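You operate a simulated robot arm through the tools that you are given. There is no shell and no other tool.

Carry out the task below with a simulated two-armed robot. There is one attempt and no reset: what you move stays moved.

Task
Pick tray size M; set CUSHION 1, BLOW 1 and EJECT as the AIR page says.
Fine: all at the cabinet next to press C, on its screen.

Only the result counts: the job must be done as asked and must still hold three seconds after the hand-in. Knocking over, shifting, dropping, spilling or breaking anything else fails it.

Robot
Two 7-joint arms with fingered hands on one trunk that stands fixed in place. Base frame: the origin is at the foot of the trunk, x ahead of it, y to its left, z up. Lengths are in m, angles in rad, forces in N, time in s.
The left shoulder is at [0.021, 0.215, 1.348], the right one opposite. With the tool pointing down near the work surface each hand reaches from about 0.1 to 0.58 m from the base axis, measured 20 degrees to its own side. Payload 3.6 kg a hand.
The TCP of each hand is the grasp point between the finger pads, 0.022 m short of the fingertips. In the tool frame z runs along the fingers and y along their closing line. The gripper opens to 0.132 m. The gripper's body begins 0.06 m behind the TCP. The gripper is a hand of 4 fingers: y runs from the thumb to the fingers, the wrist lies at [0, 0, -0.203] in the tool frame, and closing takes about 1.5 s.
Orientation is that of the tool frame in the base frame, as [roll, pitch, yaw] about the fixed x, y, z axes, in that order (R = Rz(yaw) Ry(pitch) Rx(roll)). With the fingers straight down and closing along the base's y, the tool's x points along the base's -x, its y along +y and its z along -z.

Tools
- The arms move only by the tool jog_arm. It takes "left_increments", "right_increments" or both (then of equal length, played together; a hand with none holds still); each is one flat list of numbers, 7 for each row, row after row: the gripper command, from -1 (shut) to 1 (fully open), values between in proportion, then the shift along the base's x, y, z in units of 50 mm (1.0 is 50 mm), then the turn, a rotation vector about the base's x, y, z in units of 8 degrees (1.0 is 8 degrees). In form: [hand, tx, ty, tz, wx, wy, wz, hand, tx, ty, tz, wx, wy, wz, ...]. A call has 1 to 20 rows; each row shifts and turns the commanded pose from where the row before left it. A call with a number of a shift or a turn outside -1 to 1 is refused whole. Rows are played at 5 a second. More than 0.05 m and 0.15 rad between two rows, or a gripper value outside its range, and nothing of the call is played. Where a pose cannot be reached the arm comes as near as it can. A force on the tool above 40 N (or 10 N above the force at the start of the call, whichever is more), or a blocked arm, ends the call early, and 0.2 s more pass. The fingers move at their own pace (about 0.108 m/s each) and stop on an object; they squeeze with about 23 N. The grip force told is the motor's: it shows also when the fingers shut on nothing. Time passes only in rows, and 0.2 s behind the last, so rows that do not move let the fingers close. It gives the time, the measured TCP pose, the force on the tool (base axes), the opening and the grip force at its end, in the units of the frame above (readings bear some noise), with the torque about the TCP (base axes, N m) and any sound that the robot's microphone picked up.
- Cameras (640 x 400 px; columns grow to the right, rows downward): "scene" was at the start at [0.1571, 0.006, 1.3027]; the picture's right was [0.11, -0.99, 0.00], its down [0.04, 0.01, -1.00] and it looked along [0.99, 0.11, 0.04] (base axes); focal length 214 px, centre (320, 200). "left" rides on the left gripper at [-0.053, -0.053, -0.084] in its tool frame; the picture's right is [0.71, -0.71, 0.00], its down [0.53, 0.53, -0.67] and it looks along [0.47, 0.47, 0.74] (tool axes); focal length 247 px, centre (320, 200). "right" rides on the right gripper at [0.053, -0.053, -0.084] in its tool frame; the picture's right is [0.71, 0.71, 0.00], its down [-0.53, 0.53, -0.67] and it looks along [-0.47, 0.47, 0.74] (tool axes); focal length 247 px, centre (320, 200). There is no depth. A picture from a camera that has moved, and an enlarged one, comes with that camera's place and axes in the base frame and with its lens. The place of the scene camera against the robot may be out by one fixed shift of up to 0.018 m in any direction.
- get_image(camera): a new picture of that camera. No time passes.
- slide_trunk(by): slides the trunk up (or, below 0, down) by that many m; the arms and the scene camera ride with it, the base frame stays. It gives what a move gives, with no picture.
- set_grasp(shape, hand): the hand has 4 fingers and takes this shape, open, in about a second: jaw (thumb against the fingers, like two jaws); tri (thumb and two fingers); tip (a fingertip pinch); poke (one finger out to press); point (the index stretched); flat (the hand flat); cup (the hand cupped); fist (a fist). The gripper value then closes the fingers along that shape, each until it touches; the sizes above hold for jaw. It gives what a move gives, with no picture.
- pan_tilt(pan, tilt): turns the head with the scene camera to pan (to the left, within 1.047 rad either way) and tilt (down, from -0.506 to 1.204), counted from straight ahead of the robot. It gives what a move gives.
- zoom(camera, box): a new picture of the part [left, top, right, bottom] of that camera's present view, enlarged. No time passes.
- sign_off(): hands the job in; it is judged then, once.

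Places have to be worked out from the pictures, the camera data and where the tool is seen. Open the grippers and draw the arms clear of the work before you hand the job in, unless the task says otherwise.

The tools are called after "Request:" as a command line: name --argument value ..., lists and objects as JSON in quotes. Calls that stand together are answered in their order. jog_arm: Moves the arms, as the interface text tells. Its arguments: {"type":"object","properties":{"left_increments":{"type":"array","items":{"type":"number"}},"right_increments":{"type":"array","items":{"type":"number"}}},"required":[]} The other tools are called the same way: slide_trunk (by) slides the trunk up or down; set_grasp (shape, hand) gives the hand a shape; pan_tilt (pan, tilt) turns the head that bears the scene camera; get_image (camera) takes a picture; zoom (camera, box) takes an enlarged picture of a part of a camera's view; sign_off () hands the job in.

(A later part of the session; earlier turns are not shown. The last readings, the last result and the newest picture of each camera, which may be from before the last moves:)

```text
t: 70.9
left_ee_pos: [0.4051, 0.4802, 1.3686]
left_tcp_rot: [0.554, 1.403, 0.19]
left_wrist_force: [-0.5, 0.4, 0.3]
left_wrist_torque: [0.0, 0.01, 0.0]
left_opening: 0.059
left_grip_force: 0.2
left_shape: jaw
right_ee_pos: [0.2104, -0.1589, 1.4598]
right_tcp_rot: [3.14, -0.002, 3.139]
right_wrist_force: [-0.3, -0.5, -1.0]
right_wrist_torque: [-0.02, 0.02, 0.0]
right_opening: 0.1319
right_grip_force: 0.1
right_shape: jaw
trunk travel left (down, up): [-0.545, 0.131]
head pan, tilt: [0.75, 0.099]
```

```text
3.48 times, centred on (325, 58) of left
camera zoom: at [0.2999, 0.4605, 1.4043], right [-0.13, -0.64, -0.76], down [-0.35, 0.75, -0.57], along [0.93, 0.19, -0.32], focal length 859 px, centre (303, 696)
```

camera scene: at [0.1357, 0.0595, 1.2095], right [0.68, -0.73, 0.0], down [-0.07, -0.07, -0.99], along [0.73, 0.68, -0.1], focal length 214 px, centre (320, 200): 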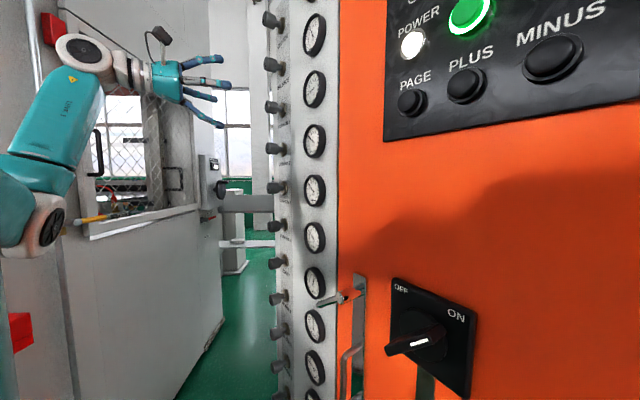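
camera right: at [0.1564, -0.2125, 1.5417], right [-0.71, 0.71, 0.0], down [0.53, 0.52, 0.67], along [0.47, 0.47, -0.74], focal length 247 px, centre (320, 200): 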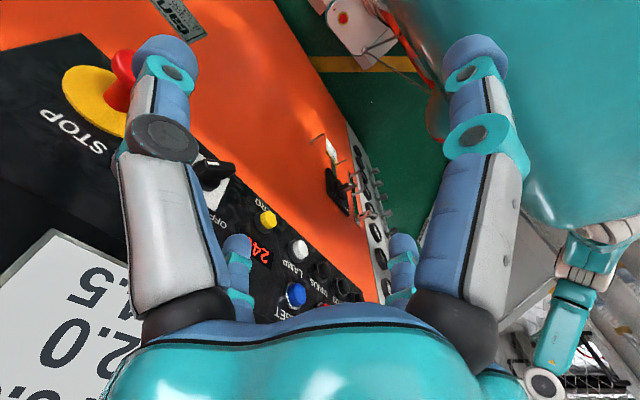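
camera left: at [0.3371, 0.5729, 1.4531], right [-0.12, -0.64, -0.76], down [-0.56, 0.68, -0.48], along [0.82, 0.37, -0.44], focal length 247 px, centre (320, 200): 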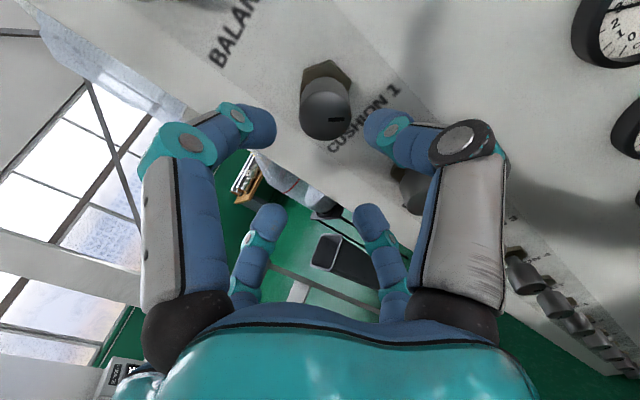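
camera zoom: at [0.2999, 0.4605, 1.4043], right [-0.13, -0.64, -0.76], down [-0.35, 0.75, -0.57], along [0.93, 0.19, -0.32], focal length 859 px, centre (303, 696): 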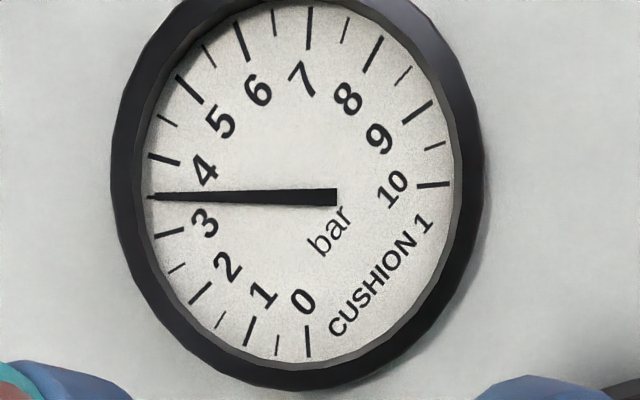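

CUSHION 1 reads exactly 3.5. Now I retract the hand to a safe distance, undo the tilt, and lower the trunk 0.45 m toward EJECT (z≈0.95) and BLOW 1 (z≈0.84).

Request:
jog_arm --left_increments '[-0.1, -0.5, 0.4, 0, 0.11, 0.53, 0.68, -0.1, -0.5, 0.4, 0, 0.11, 0.53, 0.68, -0.1, -0.3, 0.6, 0.2, 0, 0, 0, -0.1, 0, 0.7, 0.3, 0, 0, 0]'

Request:
slide_trunk --by -0.2

Request:
get_image --camera "scene"

Request:
get_image --camera "left"

```text
t: 71.9
left_ee_pos: [0.3406, 0.5884, 1.3921]
left_tcp_rot: [1.702, 1.494, 1.523]
left_wrist_force: [-1.1, 0.5, -0.9]
left_wrist_torque: [0.0, 0.0, -0.01]
left_opening: 0.0591
left_grip_force: 0.0
left_shape: jaw
right_ee_pos: [0.2103, -0.1586, 1.4597]
right_tcp_rot: [3.141, -0.002, 3.138]
right_wrist_force: [0.4, 0.2, -0.1]
right_wrist_torque: [-0.02, -0.01, -0.01]
right_opening: 0.1322
right_grip_force: 0.1
right_shape: jaw
trunk travel left (down, up): [-0.545, 0.131]
head pan, tilt: [0.75, 0.099]
```

```text
t: 74.0
left_ee_pos: [0.3468, 0.579, 1.1989]
left_tcp_rot: [1.741, 1.484, 1.558]
left_wrist_force: [-0.7, 0.1, 0.2]
left_wrist_torque: [0.0, -0.01, -0.02]
left_opening: 0.0591
left_grip_force: 0.1
left_shape: jaw
right_ee_pos: [0.2139, -0.169, 1.258]
right_tcp_rot: [3.134, -0.006, 3.14]
right_wrist_force: [0.0, -0.7, -0.4]
right_wrist_torque: [0.0, 0.02, 0.03]
right_opening: 0.1319
right_grip_force: 0.0
right_shape: jaw
trunk travel left (down, up): [-0.345, 0.331]
head pan, tilt: [0.75, 0.099]
```

```text
taken
camera scene: at [0.1429, 0.0514, 1.0049], right [0.68, -0.73, -0.01], down [-0.08, -0.06, -1.0], along [0.73, 0.68, -0.1], focal length 214 px, centre (320, 200)
```

scene: 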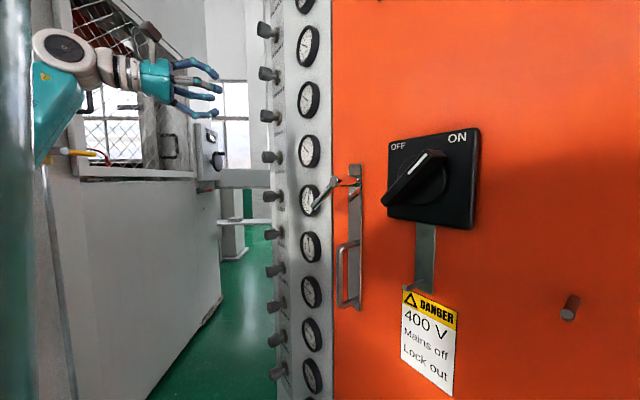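

```text
taken
camera left: at [0.2543, 0.5378, 1.2488], right [-0.13, -0.63, -0.76], down [-0.56, 0.68, -0.47], along [0.82, 0.37, -0.44], focal length 247 px, centre (320, 200)
```

left: 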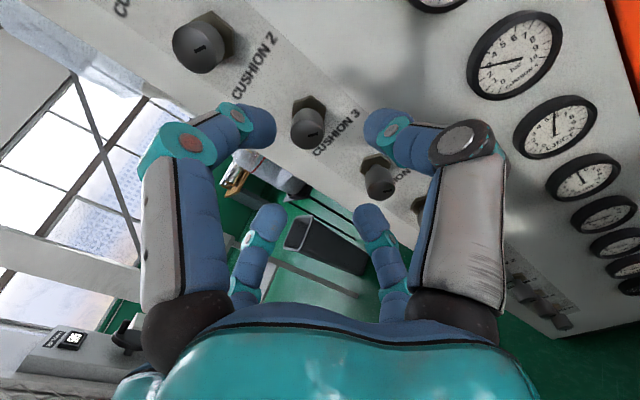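

Both hands and the camera shifted by ~1 cm sideways relative to a pure descent, hinting the left elbow leans on something. I raise the trunk a bit to relieve and check.

Request:
slide_trunk --by 0.06

Request:
pan_tilt --pan 1.04 --tilt 0.5

Request:
get_image --camera "scene"

Request:
get_image --camera "right"

```text
t: 75.0
left_ee_pos: [0.342, 0.5889, 1.2541]
left_tcp_rot: [1.725, 1.493, 1.544]
left_wrist_force: [-0.6, 0.2, 0.3]
left_wrist_torque: [0.03, -0.01, 0.02]
left_opening: 0.0592
left_grip_force: 0.1
left_shape: jaw
right_ee_pos: [0.2098, -0.1591, 1.3185]
right_tcp_rot: [-3.141, -0.003, 3.14]
right_wrist_force: [0.4, 0.4, 0.6]
right_wrist_torque: [0.02, 0.02, 0.01]
right_opening: 0.132
right_grip_force: 0.0
right_shape: jaw
trunk travel left (down, up): [-0.405, 0.271]
head pan, tilt: [0.75, 0.099]
```

```text
t: 75.9
left_ee_pos: [0.3414, 0.588, 1.2546]
left_tcp_rot: [1.698, 1.491, 1.518]
left_wrist_force: [-0.1, -0.2, -1.2]
left_wrist_torque: [0.01, -0.03, -0.03]
left_opening: 0.0589
left_grip_force: 0.0
left_shape: jaw
right_ee_pos: [0.209, -0.1593, 1.3178]
right_tcp_rot: [3.139, -0.002, 3.139]
right_wrist_force: [0.0, 0.0, 0.6]
right_wrist_torque: [0.01, -0.05, 0.0]
right_opening: 0.1319
right_grip_force: 0.1
right_shape: jaw
trunk travel left (down, up): [-0.405, 0.271]
head pan, tilt: [1.04, 0.499]
```

```text
taken
camera scene: at [0.1158, 0.0746, 1.0302], right [0.86, -0.51, 0.0], down [-0.24, -0.41, -0.88], along [0.44, 0.76, -0.48], focal length 214 px, centre (320, 200)
```

scene: 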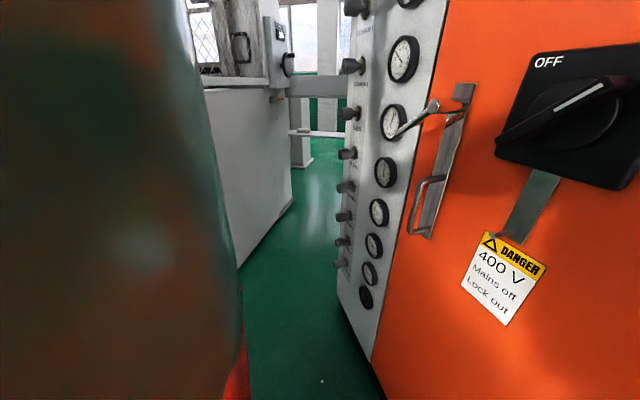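

```text
taken
camera right: at [0.1549, -0.2116, 1.4019], right [-0.71, 0.71, 0.0], down [0.53, 0.52, 0.67], along [0.47, 0.47, -0.74], focal length 247 px, centre (320, 200)
```

right: 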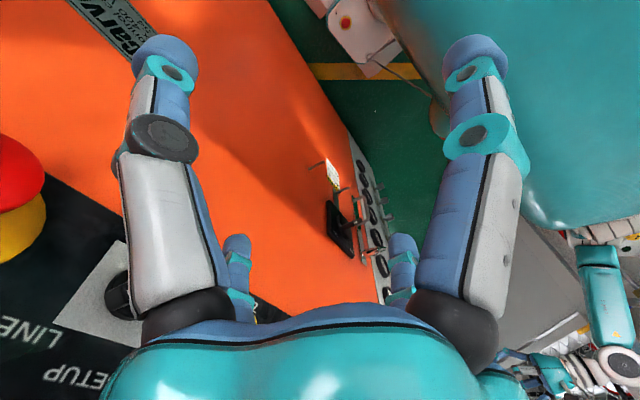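

Raising cleared the tilt. Recomputing, a control box with keys/buttons stands at about (−0.05, 0.63, 1.0), just where my left elbow drops. I raise the trunk further and turn the right wrist camera to watch the left elbow and that box.

Request:
slide_trunk --by 0.14

Request:
jog_arm --right_increments '[1, -0.2, 0, 0.5, 0, 0, 0.9, 1, -0.2, 0, 0.5, 0, 0, 0.9, 1, 0, 0, 0.5, 0, 0, 0.9, 1, 0, 0, 0.5, 0, 0, 0.9, 1, 0, 0, 0.5, 0, 0, 0.9, 1, 0, 0, 0.5, 0, 0, 0.9]'

Request:
get_image --camera "right"

```text
t: 77.6
left_ee_pos: [0.3408, 0.5877, 1.3943]
left_tcp_rot: [1.705, 1.494, 1.523]
left_wrist_force: [-0.1, 0.7, 0.5]
left_wrist_torque: [0.02, -0.01, -0.02]
left_opening: 0.0593
left_grip_force: 0.1
left_shape: jaw
right_ee_pos: [0.209, -0.1593, 1.459]
right_tcp_rot: [3.14, -0.002, -3.142]
right_wrist_force: [-0.3, 0.0, 0.5]
right_wrist_torque: [0.0, 0.02, -0.03]
right_opening: 0.1318
right_grip_force: 0.1
right_shape: jaw
trunk travel left (down, up): [-0.545, 0.131]
head pan, tilt: [1.04, 0.499]
```

```text
t: 79.0
left_ee_pos: [0.3409, 0.5878, 1.3945]
left_tcp_rot: [1.694, 1.492, 1.513]
left_wrist_force: [0.1, 0.1, 0.3]
left_wrist_torque: [-0.03, 0.0, 0.01]
left_opening: 0.059
left_grip_force: 0.0
left_shape: jaw
right_ee_pos: [0.1926, -0.1433, 1.5442]
right_tcp_rot: [3.141, 0.002, -2.47]
right_wrist_force: [-0.1, 0.1, -0.2]
right_wrist_torque: [0.0, 0.03, -0.01]
right_opening: 0.1317
right_grip_force: 0.0
right_shape: jaw
right hand out of reach, approached as far as the arm can: row 4, 5, 6
trunk travel left (down, up): [-0.545, 0.131]
head pan, tilt: [1.04, 0.499]
```

```text
taken
camera right: at [0.1837, -0.2181, 1.6272], right [-0.99, 0.11, 0.0], down [0.09, 0.74, 0.67], along [0.08, 0.67, -0.74], focal length 247 px, centre (320, 200)
```

right: 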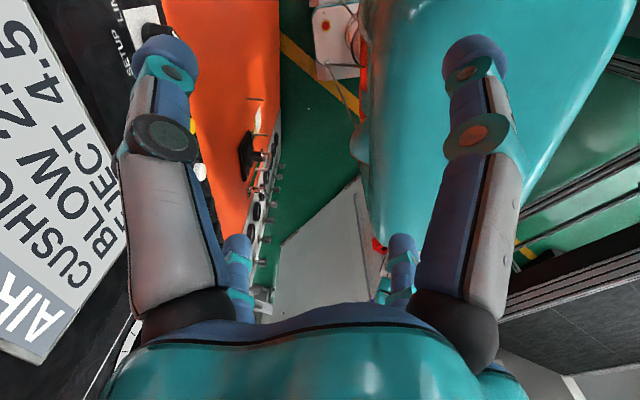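

The right camera view is blocked by my own body. From earlier pictures I place the box's top at z≈0.98–1.0 near (0.05–0.12, 0.5–0.6), so the elbow must stay above it: I'll keep the trunk high and lower only the hand. First step: 0.15 m down, watching the elbow.

Request:
pan_tilt --pan 0.9 --tilt 0.25

Request:
jog_arm --left_increments '[-0.1, 0.2, 0, -0.75, 0, 0, 0, -0.1, 0.2, 0, -0.75, 0, 0, 0, -0.1, 0.1, 0, -0.75, 0, 0, 0, -0.1, 0, 0, -0.75, 0, 0, 0]'

Request:
get_image --camera "scene"

Request:
get_image --camera "left"

```text
t: 79.8
left_ee_pos: [0.3408, 0.5872, 1.3941]
left_tcp_rot: [1.699, 1.492, 1.516]
left_wrist_force: [0.2, 0.2, -0.7]
left_wrist_torque: [-0.04, 0.0, 0.01]
left_opening: 0.0593
left_grip_force: 0.0
left_shape: jaw
right_ee_pos: [0.1936, -0.1444, 1.5449]
right_tcp_rot: [3.141, -0.001, -2.472]
right_wrist_force: [-0.2, 0.0, -0.2]
right_wrist_torque: [0.0, 0.02, -0.01]
right_opening: 0.1318
right_grip_force: 0.1
right_shape: jaw
trunk travel left (down, up): [-0.545, 0.131]
head pan, tilt: [0.901, 0.25]
```

```text
t: 80.8
left_ee_pos: [0.3649, 0.5877, 1.2466]
left_tcp_rot: [1.689, 1.492, 1.505]
left_wrist_force: [0.1, 0.3, 0.1]
left_wrist_torque: [0.0, 0.0, 0.02]
left_opening: 0.0593
left_grip_force: 0.0
left_shape: jaw
right_ee_pos: [0.1935, -0.1444, 1.5451]
right_tcp_rot: [3.139, 0.001, -2.474]
right_wrist_force: [-0.4, -1.0, -0.4]
right_wrist_torque: [0.0, 0.0, -0.01]
right_opening: 0.1316
right_grip_force: 0.1
right_shape: jaw
trunk travel left (down, up): [-0.545, 0.131]
head pan, tilt: [0.901, 0.25]
```

```text
taken
camera scene: at [0.1264, 0.0691, 1.1956], right [0.78, -0.62, 0.0], down [-0.15, -0.19, -0.97], along [0.6, 0.76, -0.25], focal length 214 px, centre (320, 200)
```

scene: 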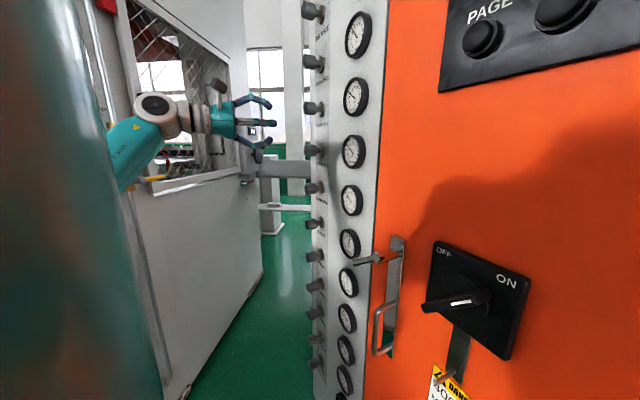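

```text
taken
camera left: at [0.2729, 0.5472, 1.2966], right [-0.12, -0.64, -0.76], down [-0.56, 0.68, -0.48], along [0.82, 0.37, -0.44], focal length 247 px, centre (320, 200)
```

left: 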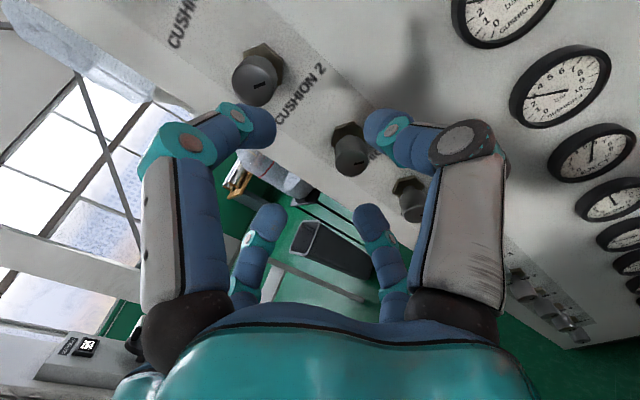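

Geometry suggests that with the trunk high the elbow tucks toward my body and stays clear. I continue lowering the hand in steps, using the right-hand reading as a tilt indicator.

Request:
jog_arm --left_increments '[-0.1, 0.2, 0.1, -0.8, 0, 0, 0, -0.1, 0.2, 0.1, -0.8, 0, 0, 0, -0.1, 0.1, 0.1, -0.8, 0, 0, 0, -0.1, 0, 0.1, -0.8, 0, 0, 0]'

Request:
get_image --camera "scene"

Request:
get_image --camera "left"

```text
t: 81.8
left_ee_pos: [0.3918, 0.6059, 1.0876]
left_tcp_rot: [1.701, 1.493, 1.521]
left_wrist_force: [-0.9, -0.6, 0.3]
left_wrist_torque: [0.0, 0.01, 0.01]
left_opening: 0.0591
left_grip_force: 0.1
left_shape: jaw
right_ee_pos: [0.195, -0.144, 1.5448]
right_tcp_rot: [3.14, 0.0, -2.473]
right_wrist_force: [0.4, -0.6, -0.3]
right_wrist_torque: [0.0, -0.01, 0.0]
right_opening: 0.1318
right_grip_force: 0.0
right_shape: jaw
trunk travel left (down, up): [-0.545, 0.131]
head pan, tilt: [0.901, 0.25]
```

```text
taken
camera scene: at [0.1267, 0.0692, 1.1955], right [0.78, -0.62, 0.0], down [-0.15, -0.19, -0.97], along [0.6, 0.76, -0.25], focal length 214 px, centre (320, 200)
```

scene: 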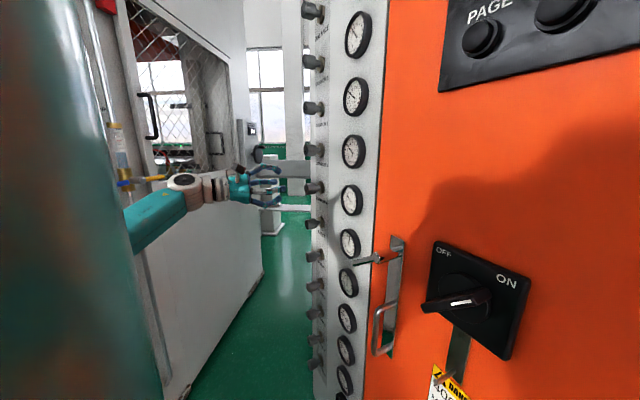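

```text
taken
camera left: at [0.3008, 0.5659, 1.1381], right [-0.12, -0.64, -0.76], down [-0.56, 0.68, -0.48], along [0.82, 0.37, -0.44], focal length 247 px, centre (320, 200)
```

left: 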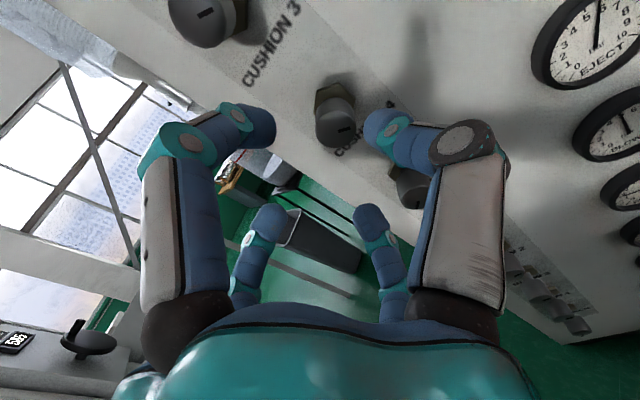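

No tilt. The next knob down from CUSHION 4 is EJECT; I lower another 13.5 cm at the same standoff.

Request:
jog_arm --left_increments '[-0.1, 0, 0, -0.9, 0, 0, 0, -0.1, 0, 0, -0.9, 0, 0, 0, -0.1, 0, 0, -0.9, 0, 0, 0]'

Request:
get_image --camera "left"

Request:
get_image --camera "scene"

```text
t: 82.5
left_ee_pos: [0.3936, 0.6058, 1.0081]
left_tcp_rot: [1.692, 1.496, 1.511]
left_wrist_force: [-0.9, -0.7, -0.2]
left_wrist_torque: [0.01, 0.0, -0.01]
left_opening: 0.0589
left_grip_force: 0.0
left_shape: jaw
left hand out of reach, approached as far as the arm can: row 2, 3
right_ee_pos: [0.1917, -0.1427, 1.545]
right_tcp_rot: [3.14, 0.0, -2.472]
right_wrist_force: [-0.1, 0.8, 0.4]
right_wrist_torque: [0.02, 0.01, -0.02]
right_opening: 0.132
right_grip_force: 0.1
right_shape: jaw
trunk travel left (down, up): [-0.545, 0.131]
head pan, tilt: [0.901, 0.25]
```

```text
taken
camera left: at [0.3008, 0.5657, 1.0575], right [-0.12, -0.64, -0.76], down [-0.56, 0.68, -0.48], along [0.82, 0.37, -0.44], focal length 247 px, centre (320, 200)
```

left: 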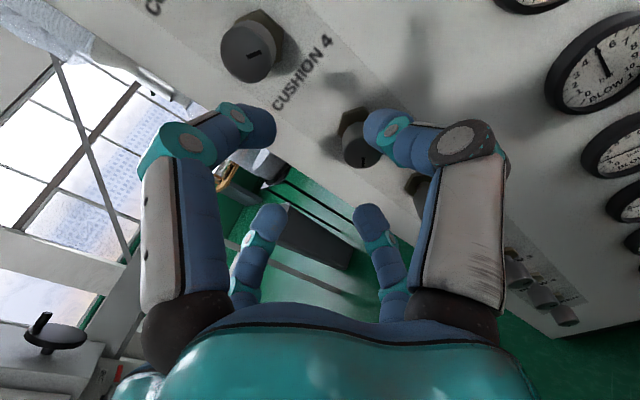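

```text
taken
camera scene: at [0.1259, 0.0695, 1.1956], right [0.78, -0.62, 0.0], down [-0.15, -0.19, -0.97], along [0.6, 0.76, -0.25], focal length 214 px, centre (320, 200)
```

scene: 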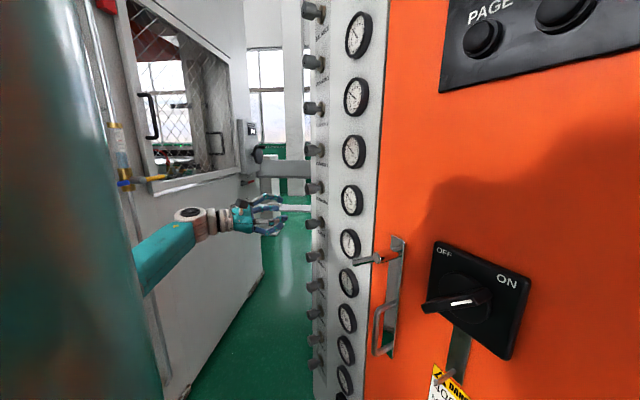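

The arm is at full stretch here. I'll tuck the hand toward the middle (y≈0.5), then lower the trunk 0.19 m with the hand below the shoulder so the elbow stays near my body, away from the box.

Request:
jog_arm --left_increments '[-0.1, -0.15, -0.7, 0.3, 0, 0, 0, -0.1, -0.15, -0.7, 0.3, 0, 0, 0, -0.1, 0, -0.7, 0.25, 0, 0, 0]'

Request:
slide_trunk --by -0.1

Request:
get_image --camera "scene"

```text
t: 83.3
left_ee_pos: [0.3798, 0.4982, 1.0491]
left_tcp_rot: [1.691, 1.495, 1.509]
left_wrist_force: [-0.8, 0.9, 0.2]
left_wrist_torque: [0.03, -0.02, 0.01]
left_opening: 0.059
left_grip_force: 0.0
left_shape: jaw
right_ee_pos: [0.1935, -0.1446, 1.5431]
right_tcp_rot: [3.139, 0.001, -2.473]
right_wrist_force: [-0.3, 0.0, 0.1]
right_wrist_torque: [0.0, 0.01, 0.0]
right_opening: 0.1319
right_grip_force: 0.0
right_shape: jaw
trunk travel left (down, up): [-0.545, 0.131]
head pan, tilt: [0.901, 0.25]
```

```text
t: 84.7
left_ee_pos: [0.3756, 0.5028, 0.9497]
left_tcp_rot: [1.687, 1.493, 1.509]
left_wrist_force: [0.2, 0.6, -0.4]
left_wrist_torque: [-0.01, 0.0, 0.03]
left_opening: 0.0589
left_grip_force: 0.0
left_shape: jaw
right_ee_pos: [0.2002, -0.1461, 1.4415]
right_tcp_rot: [3.13, -0.012, -2.475]
right_wrist_force: [0.1, -0.9, -0.2]
right_wrist_torque: [-0.01, 0.02, -0.04]
right_opening: 0.1321
right_grip_force: 0.0
right_shape: jaw
trunk travel left (down, up): [-0.445, 0.231]
head pan, tilt: [0.901, 0.25]
```

```text
taken
camera scene: at [0.127, 0.0691, 1.0944], right [0.78, -0.62, 0.0], down [-0.15, -0.19, -0.97], along [0.6, 0.76, -0.25], focal length 214 px, centre (320, 200)
```

scene: 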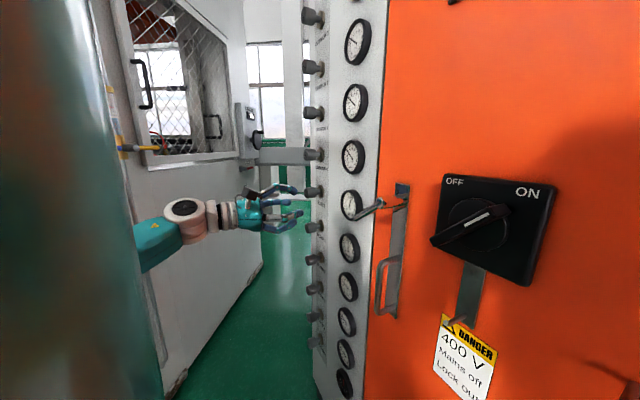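

Small deviations again; let me idle a moment to see whether they persist or are just settling.

Request:
jog_arm --left_increments '[-0.1, 0, 0, 0, 0, 0, 0, -0.1, 0, 0, 0, 0, 0, 0, -0.1, 0, 0, 0, 0, 0, 0]'

Request:
get_image --camera "right"

Request:
get_image --camera "left"

```text
t: 85.5
left_ee_pos: [0.3773, 0.5013, 0.949]
left_tcp_rot: [1.697, 1.492, 1.516]
left_wrist_force: [0.2, 0.4, -0.3]
left_wrist_torque: [-0.01, 0.0, -0.01]
left_opening: 0.0589
left_grip_force: 0.1
left_shape: jaw
right_ee_pos: [0.2027, -0.1447, 1.4418]
right_tcp_rot: [3.129, -0.013, -2.473]
right_wrist_force: [-0.2, 0.1, -1.0]
right_wrist_torque: [0.01, 0.01, -0.03]
right_opening: 0.132
right_grip_force: 0.0
right_shape: jaw
trunk travel left (down, up): [-0.445, 0.231]
head pan, tilt: [0.901, 0.25]
```

```text
taken
camera right: at [0.1932, -0.2193, 1.5237], right [-0.99, 0.12, 0.02], down [0.1, 0.74, 0.67], along [0.07, 0.67, -0.74], focal length 247 px, centre (320, 200)
```

right: 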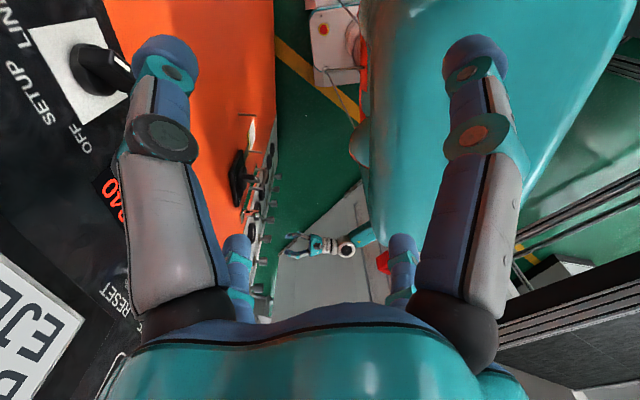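

```text
taken
camera left: at [0.2841, 0.4613, 0.9998], right [-0.12, -0.64, -0.76], down [-0.56, 0.68, -0.48], along [0.82, 0.37, -0.44], focal length 247 px, centre (320, 200)
```

left: 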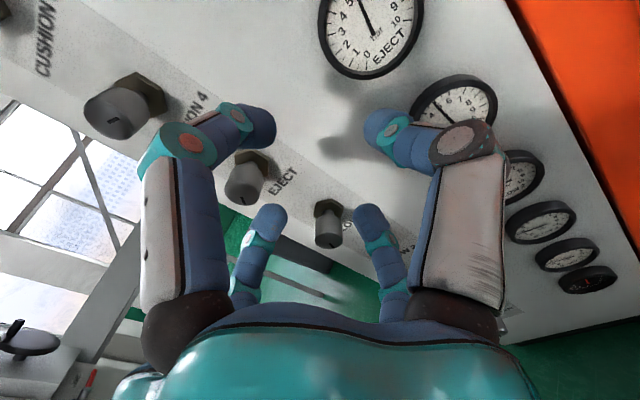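

The deviation persists on the right arm: its turned pose has its elbow touching something. I raise the trunk back and restore the right arm's earlier pose, which was clear down to −0.28 m.

Request:
slide_trunk --by 0.1

Request:
jog_arm --right_increments '[1, 0, 0, 0, 0, 0, -0.8, 1, 0, 0, 0, 0, 0, -0.8, 1, 0.1, -0.1, -0.3, 0, 0, -0.8, 1, 0.1, -0.1, -0.4, 0, 0, -0.8, 1, 0.12, -0.1, -0.5, 0, 0, -0.8, 1, 0, 0, -0.5, 0, 0, -0.8]'

Request:
get_image --camera "right"

```text
t: 86.8
left_ee_pos: [0.377, 0.5014, 1.049]
left_tcp_rot: [1.7, 1.495, 1.518]
left_wrist_force: [0.0, 0.1, -1.0]
left_wrist_torque: [-0.01, 0.01, 0.0]
left_opening: 0.0591
left_grip_force: 0.0
left_shape: jaw
right_ee_pos: [0.2012, -0.1453, 1.5412]
right_tcp_rot: [3.13, -0.011, -2.471]
right_wrist_force: [0.6, 0.8, -0.6]
right_wrist_torque: [-0.01, 0.02, 0.01]
right_opening: 0.132
right_grip_force: 0.1
right_shape: jaw
trunk travel left (down, up): [-0.545, 0.131]
head pan, tilt: [0.901, 0.25]
```

```text
t: 88.2
left_ee_pos: [0.3762, 0.501, 1.0491]
left_tcp_rot: [1.697, 1.493, 1.518]
left_wrist_force: [0.2, -0.4, 0.1]
left_wrist_torque: [0.01, 0.0, -0.01]
left_opening: 0.0594
left_grip_force: 0.0
left_shape: jaw
right_ee_pos: [0.2192, -0.1625, 1.4554]
right_tcp_rot: [3.127, -0.011, 3.137]
right_wrist_force: [0.8, -0.3, -0.5]
right_wrist_torque: [0.02, -0.01, 0.0]
right_opening: 0.1316
right_grip_force: 0.2
right_shape: jaw
trunk travel left (down, up): [-0.545, 0.131]
head pan, tilt: [0.901, 0.25]
```

```text
taken
camera right: at [0.1664, -0.2162, 1.5381], right [-0.7, 0.71, 0.02], down [0.53, 0.52, 0.67], along [0.47, 0.48, -0.74], focal length 247 px, centre (320, 200)
```

right: 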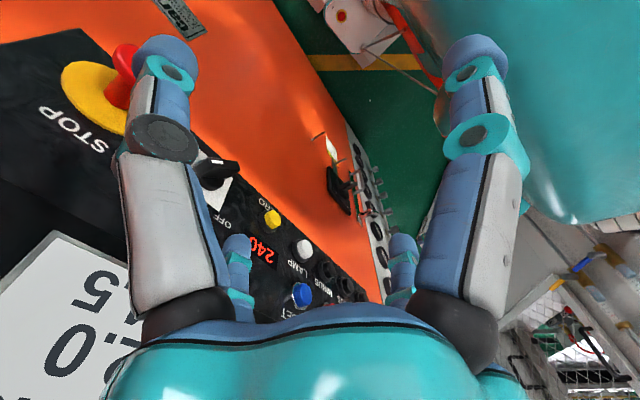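

Right arm restored; the shift simply persisted as a new commanded pose. I lower in small steps now, watching both hands.

Request:
slide_trunk --by -0.05

Request:
slide_trunk --by -0.05

Request:
slide_trunk --by -0.04

```text
t: 89.1
left_ee_pos: [0.3765, 0.502, 0.9988]
left_tcp_rot: [1.699, 1.493, 1.516]
left_wrist_force: [0.9, 0.6, 0.6]
left_wrist_torque: [-0.01, -0.02, 0.01]
left_opening: 0.0589
left_grip_force: 0.0
left_shape: jaw
right_ee_pos: [0.2187, -0.1605, 1.4059]
right_tcp_rot: [3.128, -0.014, 3.14]
right_wrist_force: [0.4, 0.4, -1.0]
right_wrist_torque: [-0.05, -0.02, -0.03]
right_opening: 0.1318
right_grip_force: 0.1
right_shape: jaw
trunk travel left (down, up): [-0.495, 0.181]
head pan, tilt: [0.901, 0.25]
```

```text
t: 90.0
left_ee_pos: [0.3766, 0.501, 0.9485]
left_tcp_rot: [1.693, 1.492, 1.515]
left_wrist_force: [0.0, -0.1, -0.7]
left_wrist_torque: [0.0, -0.03, -0.02]
left_opening: 0.0591
left_grip_force: 0.1
left_shape: jaw
right_ee_pos: [0.2169, -0.1602, 1.355]
right_tcp_rot: [3.128, -0.011, 3.139]
right_wrist_force: [-0.3, -0.3, -0.2]
right_wrist_torque: [0.02, -0.02, 0.01]
right_opening: 0.132
right_grip_force: 0.1
right_shape: jaw
trunk travel left (down, up): [-0.445, 0.231]
head pan, tilt: [0.901, 0.25]
```

```text
t: 90.9
left_ee_pos: [0.376, 0.5018, 0.9098]
left_tcp_rot: [1.69, 1.491, 1.513]
left_wrist_force: [0.2, 0.1, -0.3]
left_wrist_torque: [-0.02, 0.01, 0.02]
left_opening: 0.0593
left_grip_force: 0.1
left_shape: jaw
right_ee_pos: [0.2173, -0.1613, 1.316]
right_tcp_rot: [3.13, -0.01, 3.139]
right_wrist_force: [0.2, 0.5, -0.6]
right_wrist_torque: [0.01, -0.01, -0.01]
right_opening: 0.1321
right_grip_force: 0.1
right_shape: jaw
trunk travel left (down, up): [-0.405, 0.271]
head pan, tilt: [0.901, 0.25]
```

Stable so far (trunk −0.22). A bit further.

Request:
slide_trunk --by -0.03

Request:
slide_trunk --by -0.02

Request:
get_image --camera "scene"

Request:
get_image --camera "left"

```text
t: 91.6
left_ee_pos: [0.3768, 0.5012, 0.88]
left_tcp_rot: [1.688, 1.492, 1.506]
left_wrist_force: [-0.1, -0.2, -0.5]
left_wrist_torque: [0.01, 0.04, 0.0]
left_opening: 0.0593
left_grip_force: 0.1
left_shape: jaw
right_ee_pos: [0.217, -0.1602, 1.287]
right_tcp_rot: [3.129, -0.012, 3.141]
right_wrist_force: [0.8, -0.2, -0.1]
right_wrist_torque: [0.02, 0.04, -0.01]
right_opening: 0.132
right_grip_force: 0.0
right_shape: jaw
trunk travel left (down, up): [-0.375, 0.301]
head pan, tilt: [0.901, 0.25]
```

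```text
t: 92.3
left_ee_pos: [0.3763, 0.5018, 0.8597]
left_tcp_rot: [1.687, 1.493, 1.507]
left_wrist_force: [0.1, -0.2, 0.3]
left_wrist_torque: [-0.01, -0.05, 0.01]
left_opening: 0.0591
left_grip_force: 0.1
left_shape: jaw
right_ee_pos: [0.2172, -0.1601, 1.2647]
right_tcp_rot: [3.129, -0.012, 3.139]
right_wrist_force: [-0.1, 0.2, -0.8]
right_wrist_torque: [0.02, -0.01, 0.0]
right_opening: 0.1319
right_grip_force: 0.0
right_shape: jaw
trunk travel left (down, up): [-0.355, 0.321]
head pan, tilt: [0.901, 0.25]
```

```text
taken
camera scene: at [0.1282, 0.069, 1.0017], right [0.78, -0.62, 0.0], down [-0.15, -0.19, -0.97], along [0.6, 0.76, -0.25], focal length 214 px, centre (320, 200)
```

scene: 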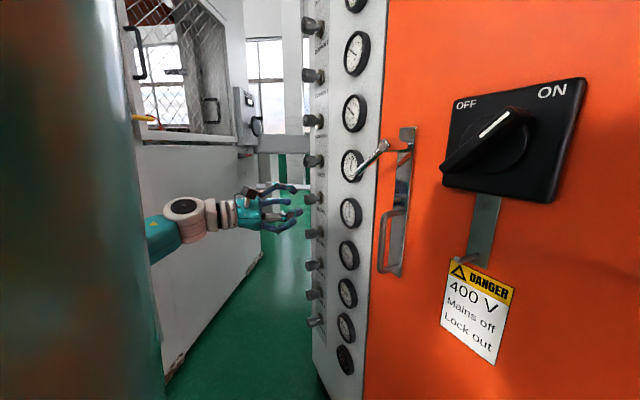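

```text
taken
camera left: at [0.2841, 0.4611, 0.91], right [-0.12, -0.64, -0.76], down [-0.56, 0.68, -0.48], along [0.82, 0.37, -0.44], focal length 247 px, centre (320, 200)
```

left: 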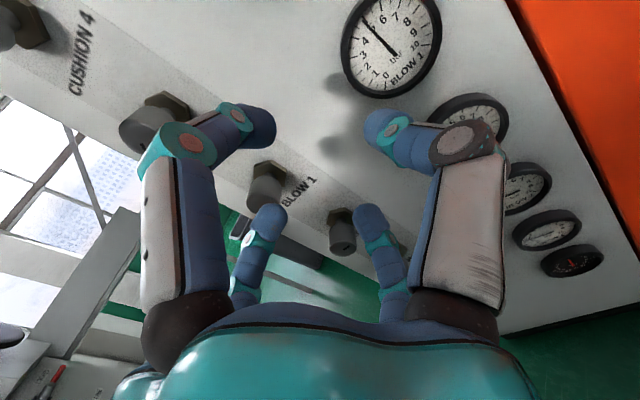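

Stable at −0.27. Now I move the hand to the pre-grip in front of EJECT.

Request:
jog_arm --left_increments '[-0.1, 0.1, 0.5, 0.46, 0, 0, 0, -0.1, 0.1, 0.53, 0.46, 0, 0, 0, -0.1, 0.2, 0.53, 0.46, 0, 0, 0, -0.1, 0.2, 0.55, 0.46, 0, 0, 0]'

Request:
get_image --camera "left"

Request:
get_image --camera "scene"

```text
t: 93.3
left_ee_pos: [0.4045, 0.6099, 0.9491]
left_tcp_rot: [1.712, 1.493, 1.529]
left_wrist_force: [0.3, -0.3, -0.3]
left_wrist_torque: [0.0, 0.02, 0.0]
left_opening: 0.0594
left_grip_force: 0.1
left_shape: jaw
right_ee_pos: [0.2177, -0.1606, 1.2647]
right_tcp_rot: [3.13, -0.012, 3.139]
right_wrist_force: [-0.3, -0.9, 0.3]
right_wrist_torque: [0.02, 0.03, 0.03]
right_opening: 0.1318
right_grip_force: 0.0
right_shape: jaw
trunk travel left (down, up): [-0.355, 0.321]
head pan, tilt: [0.901, 0.25]
```

```text
taken
camera left: at [0.3128, 0.5694, 1.0002], right [-0.12, -0.64, -0.76], down [-0.56, 0.68, -0.48], along [0.82, 0.37, -0.44], focal length 247 px, centre (320, 200)
```

left: 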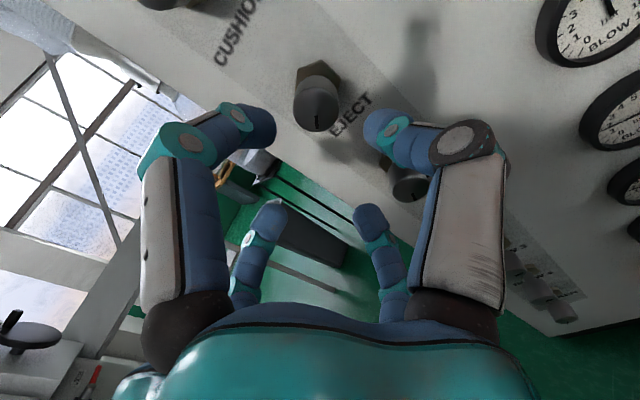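

```text
taken
camera scene: at [0.1287, 0.0692, 1.0016], right [0.78, -0.62, 0.0], down [-0.15, -0.19, -0.97], along [0.6, 0.76, -0.25], focal length 214 px, centre (320, 200)
```

scene: 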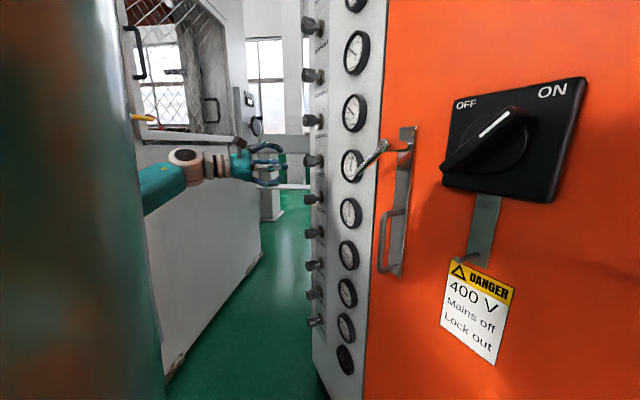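

EJECT knob end ≈ (0.502, 0.5925, 0.953). It needs to go down (≈5.3→4.5), i.e. counter-clockwise, so I pre-roll the hand +32° and then advance around the knob.

Request:
jog_arm --left_increments '[-0.1, 0.2, 0, 0.02, 0.98, -0.19, 0, -0.1, 0.2, 0, 0.02, 0.98, -0.19, 0, -0.1, 0, 0, 0.02, 0.98, -0.19, 0, -0.1, 0, 0, 0.02, 0.98, -0.19, 0, -0.1, 0.42, -0.086, 0, 0, 0, 0, -0.1, 0.42, -0.086, 0, 0, 0, 0, -0.1, 0.42, -0.086, 0, 0, 0, 0]'

Request:
get_image --camera "left"

Request:
zoom --camera "scene" --box '[240, 120, 380, 220]'

```text
t: 94.9
left_ee_pos: [0.4885, 0.5949, 0.9531]
left_tcp_rot: [1.583, 1.075, 1.404]
left_wrist_force: [0.9, 0.0, 0.3]
left_wrist_torque: [0.01, -0.02, -0.02]
left_opening: 0.0589
left_grip_force: 0.1
left_shape: jaw
left hand out of reach, approached as far as the arm can: row 4
right_ee_pos: [0.2181, -0.159, 1.2654]
right_tcp_rot: [3.129, -0.011, 3.14]
right_wrist_force: [-0.6, -0.5, -0.2]
right_wrist_torque: [0.01, 0.01, -0.03]
right_opening: 0.132
right_grip_force: 0.0
right_shape: jaw
trunk travel left (down, up): [-0.355, 0.321]
head pan, tilt: [0.901, 0.25]
```

```text
taken
camera left: at [0.3933, 0.5399, 0.977], right [-0.06, -0.28, -0.96], down [-0.53, 0.82, -0.21], along [0.84, 0.5, -0.2], focal length 247 px, centre (320, 200)
```

left: 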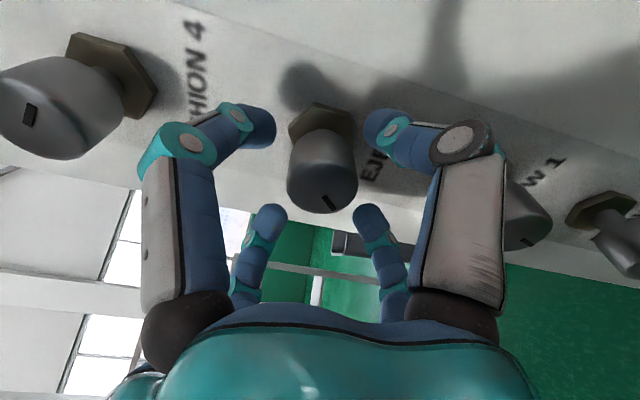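

```text
4.00 times, centred on (310, 170) of scene
camera zoom: at [0.1288, 0.0691, 1.0016], right [0.78, -0.62, 0.0], down [-0.15, -0.19, -0.97], along [0.6, 0.76, -0.25], focal length 858 px, centre (360, 320)
```

zoom: 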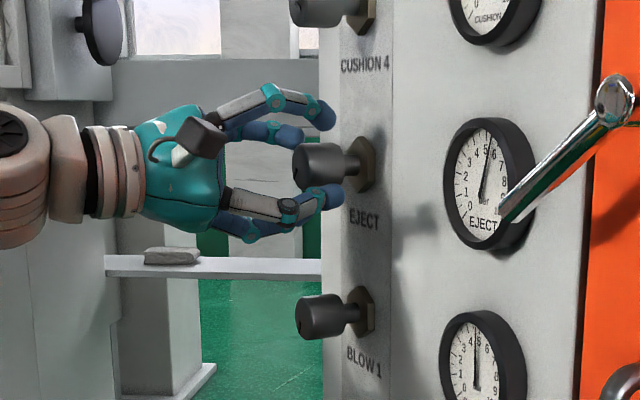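

Fingers surround the EJECT knob. I take a baseline of its gauge, close, and turn 24° counter-clockwise.

Request:
zoom --camera "scene" --box '[334, 140, 374, 190]'

Request:
jog_arm --left_increments '[-0.6, 0, 0, 0, 0, 0, 0, -1, 0, 0, 0, 0, 0, 0, -1, 0, 0, 0, 0, 0, 0, -1, 0, 0, 0, 0, 0, 0, -1, 0, 0, 0, 0, 0, 0, -1, 0, 0, 0, -0.98, 0.196, 0, -1, 0, 0, 0, -0.98, 0.196, 0, -1, 0, 0, 0, -0.98, 0.196, 0, -1, 0, 0, 0, 0, 0, 0]'

Request:
zoom --camera "scene" --box '[334, 140, 374, 190]'

Request:
get_image --camera "left"

```text
8.00 times, centred on (354, 165) of scene
camera zoom: at [0.1288, 0.0691, 1.0016], right [0.78, -0.62, 0.0], down [-0.15, -0.19, -0.97], along [0.6, 0.76, -0.25], focal length 1716 px, centre (48, 480)
```

zoom: 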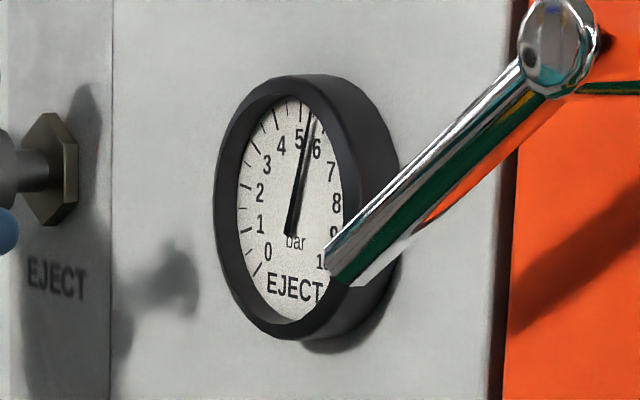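

```text
t: 96.9
left_ee_pos: [0.4879, 0.5944, 0.954]
left_tcp_rot: [1.773, 1.495, 1.592]
left_wrist_force: [-4.5, -2.5, -7.2]
left_wrist_torque: [0.02, 0.14, -0.1]
left_opening: 0.0284
left_grip_force: 23.6
left_shape: jaw
right_ee_pos: [0.2194, -0.1605, 1.265]
right_tcp_rot: [3.13, -0.012, 3.138]
right_wrist_force: [0.3, -0.7, 0.2]
right_wrist_torque: [-0.02, 0.01, 0.02]
right_opening: 0.1321
right_grip_force: 0.0
right_shape: jaw
trunk travel left (down, up): [-0.355, 0.321]
head pan, tilt: [0.901, 0.25]
```

```text
8.00 times, centred on (354, 165) of scene
camera zoom: at [0.1287, 0.0693, 1.0015], right [0.78, -0.62, 0.0], down [-0.15, -0.19, -0.97], along [0.6, 0.76, -0.25], focal length 1716 px, centre (48, 480)
```

zoom: 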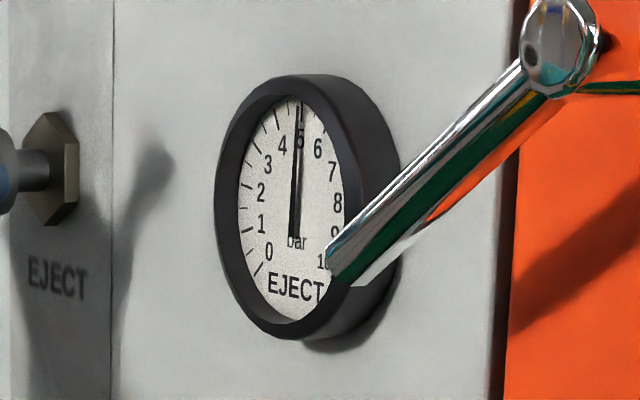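

```text
taken
camera left: at [0.3968, 0.5547, 1.0051], right [-0.13, -0.64, -0.76], down [-0.56, 0.68, -0.48], along [0.82, 0.36, -0.45], focal length 247 px, centre (320, 200)
```

left: 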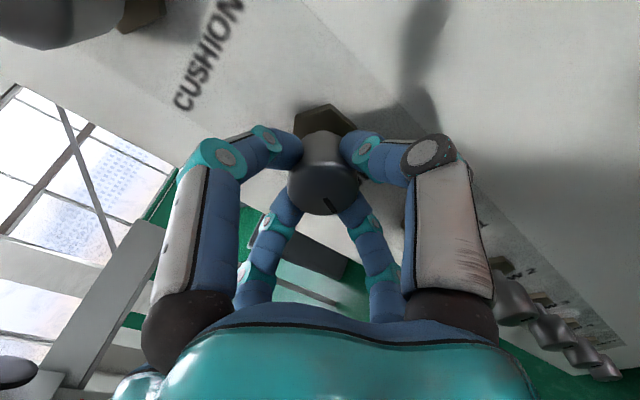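

Needle fell from ≈5.5 to ≈5.0. I continue 20° more counter-clockwise.

Request:
jog_arm --left_increments '[-1, 0, 0, 0, -0.98, 0.196, 0, -1, 0, 0, 0, -0.98, 0.196, 0, -1, 0, 0, 0, -0.49, 0.098, 0, -1, 0, 0, 0, 0, 0, 0]'

Request:
zoom --camera "scene" --box '[334, 140, 374, 190]'

```text
t: 97.9
left_ee_pos: [0.4891, 0.5941, 0.9532]
left_tcp_rot: [-1.641, 1.293, -1.826]
left_wrist_force: [-10.8, -3.1, -12.6]
left_wrist_torque: [0.12, 0.21, -0.15]
left_opening: 0.0287
left_grip_force: 22.9
left_shape: jaw
right_ee_pos: [0.2171, -0.1586, 1.2664]
right_tcp_rot: [3.13, -0.011, 3.141]
right_wrist_force: [0.2, 0.2, 0.2]
right_wrist_torque: [0.04, 0.0, 0.0]
right_opening: 0.1318
right_grip_force: 0.0
right_shape: jaw
trunk travel left (down, up): [-0.355, 0.321]
head pan, tilt: [0.901, 0.25]
```

```text
8.00 times, centred on (354, 165) of scene
camera zoom: at [0.1282, 0.0697, 1.0016], right [0.78, -0.62, 0.0], down [-0.15, -0.19, -0.97], along [0.6, 0.76, -0.25], focal length 1716 px, centre (48, 480)
```

zoom: 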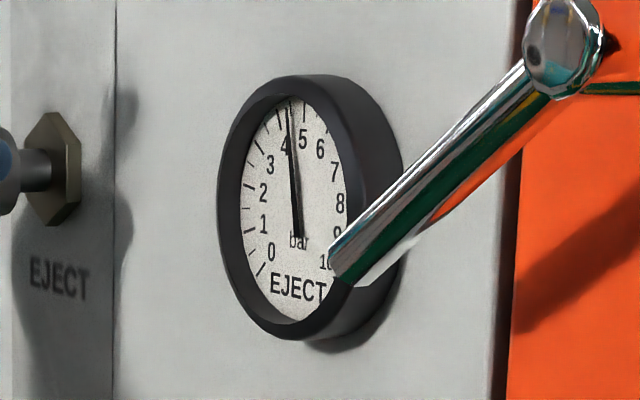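

Needle now around 4.3–4.5. I release and go for a square-on wrist-camera view of the EJECT gauge (keeping clear of the door lever).

Request:
jog_arm --left_increments '[-0.1, 0, 0, 0, 0, 0, 0, -0.1, 0, 0, 0, 0, 0, 0, -0.1, -0.5, 0.1, 0, 0, 0, 0, -0.1, -0.5, 0.1, 0, 0, 0, 0, -0.1, -0.5, -0.5, 0, 0.8, -0.16, 0, -0.1, -0.5, -0.5, -0.1, 0.8, -0.16, 0, -0.1, -0.3, -0.5, -0.2, 0.8, -0.16, 0, -0.1, 0, -0.45, -0.2, -0.11, -0.53, -0.68, -0.1, 0, -0.4, -0.2, -0.11, -0.53, -0.68]'

Request:
get_image --camera "left"

Request:
zoom --camera "left" --box '[270, 0, 380, 115]'

Request:
zoom --camera "scene" --box '[334, 140, 374, 190]'

```text
t: 99.9
left_ee_pos: [0.3746, 0.484, 0.9194]
left_tcp_rot: [0.53, 1.409, 0.163]
left_wrist_force: [-0.4, -0.3, -0.5]
left_wrist_torque: [0.0, -0.02, 0.0]
left_opening: 0.0591
left_grip_force: 0.1
left_shape: jaw
right_ee_pos: [0.2175, -0.1592, 1.2654]
right_tcp_rot: [3.13, -0.012, 3.14]
right_wrist_force: [0.1, 0.6, 0.2]
right_wrist_torque: [0.03, -0.02, 0.0]
right_opening: 0.132
right_grip_force: 0.1
right_shape: jaw
trunk travel left (down, up): [-0.355, 0.321]
head pan, tilt: [0.901, 0.25]
```

```text
taken
camera left: at [0.2703, 0.4638, 0.9572], right [-0.14, -0.64, -0.76], down [-0.35, 0.75, -0.57], along [0.93, 0.18, -0.33], focal length 247 px, centre (320, 200)
```

left: 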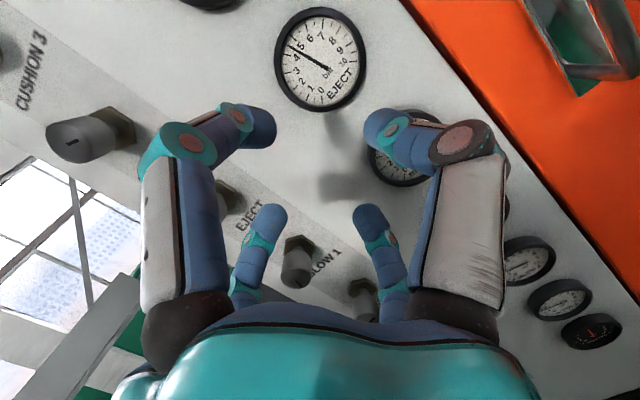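

```text
3.48 times, centred on (325, 58) of left
camera zoom: at [0.2703, 0.4638, 0.9572], right [-0.14, -0.64, -0.76], down [-0.35, 0.75, -0.57], along [0.93, 0.18, -0.33], focal length 859 px, centre (303, 696)
```

zoom: 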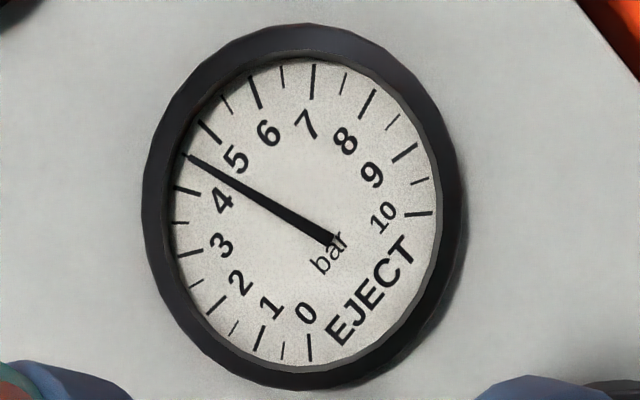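

```text
8.00 times, centred on (354, 165) of scene
camera zoom: at [0.1286, 0.069, 1.0016], right [0.78, -0.62, 0.0], down [-0.15, -0.19, -0.97], along [0.6, 0.76, -0.25], focal length 1716 px, centre (48, 480)
```

zoom: 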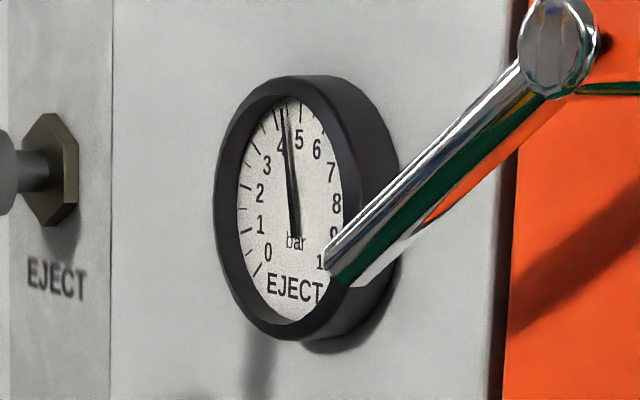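

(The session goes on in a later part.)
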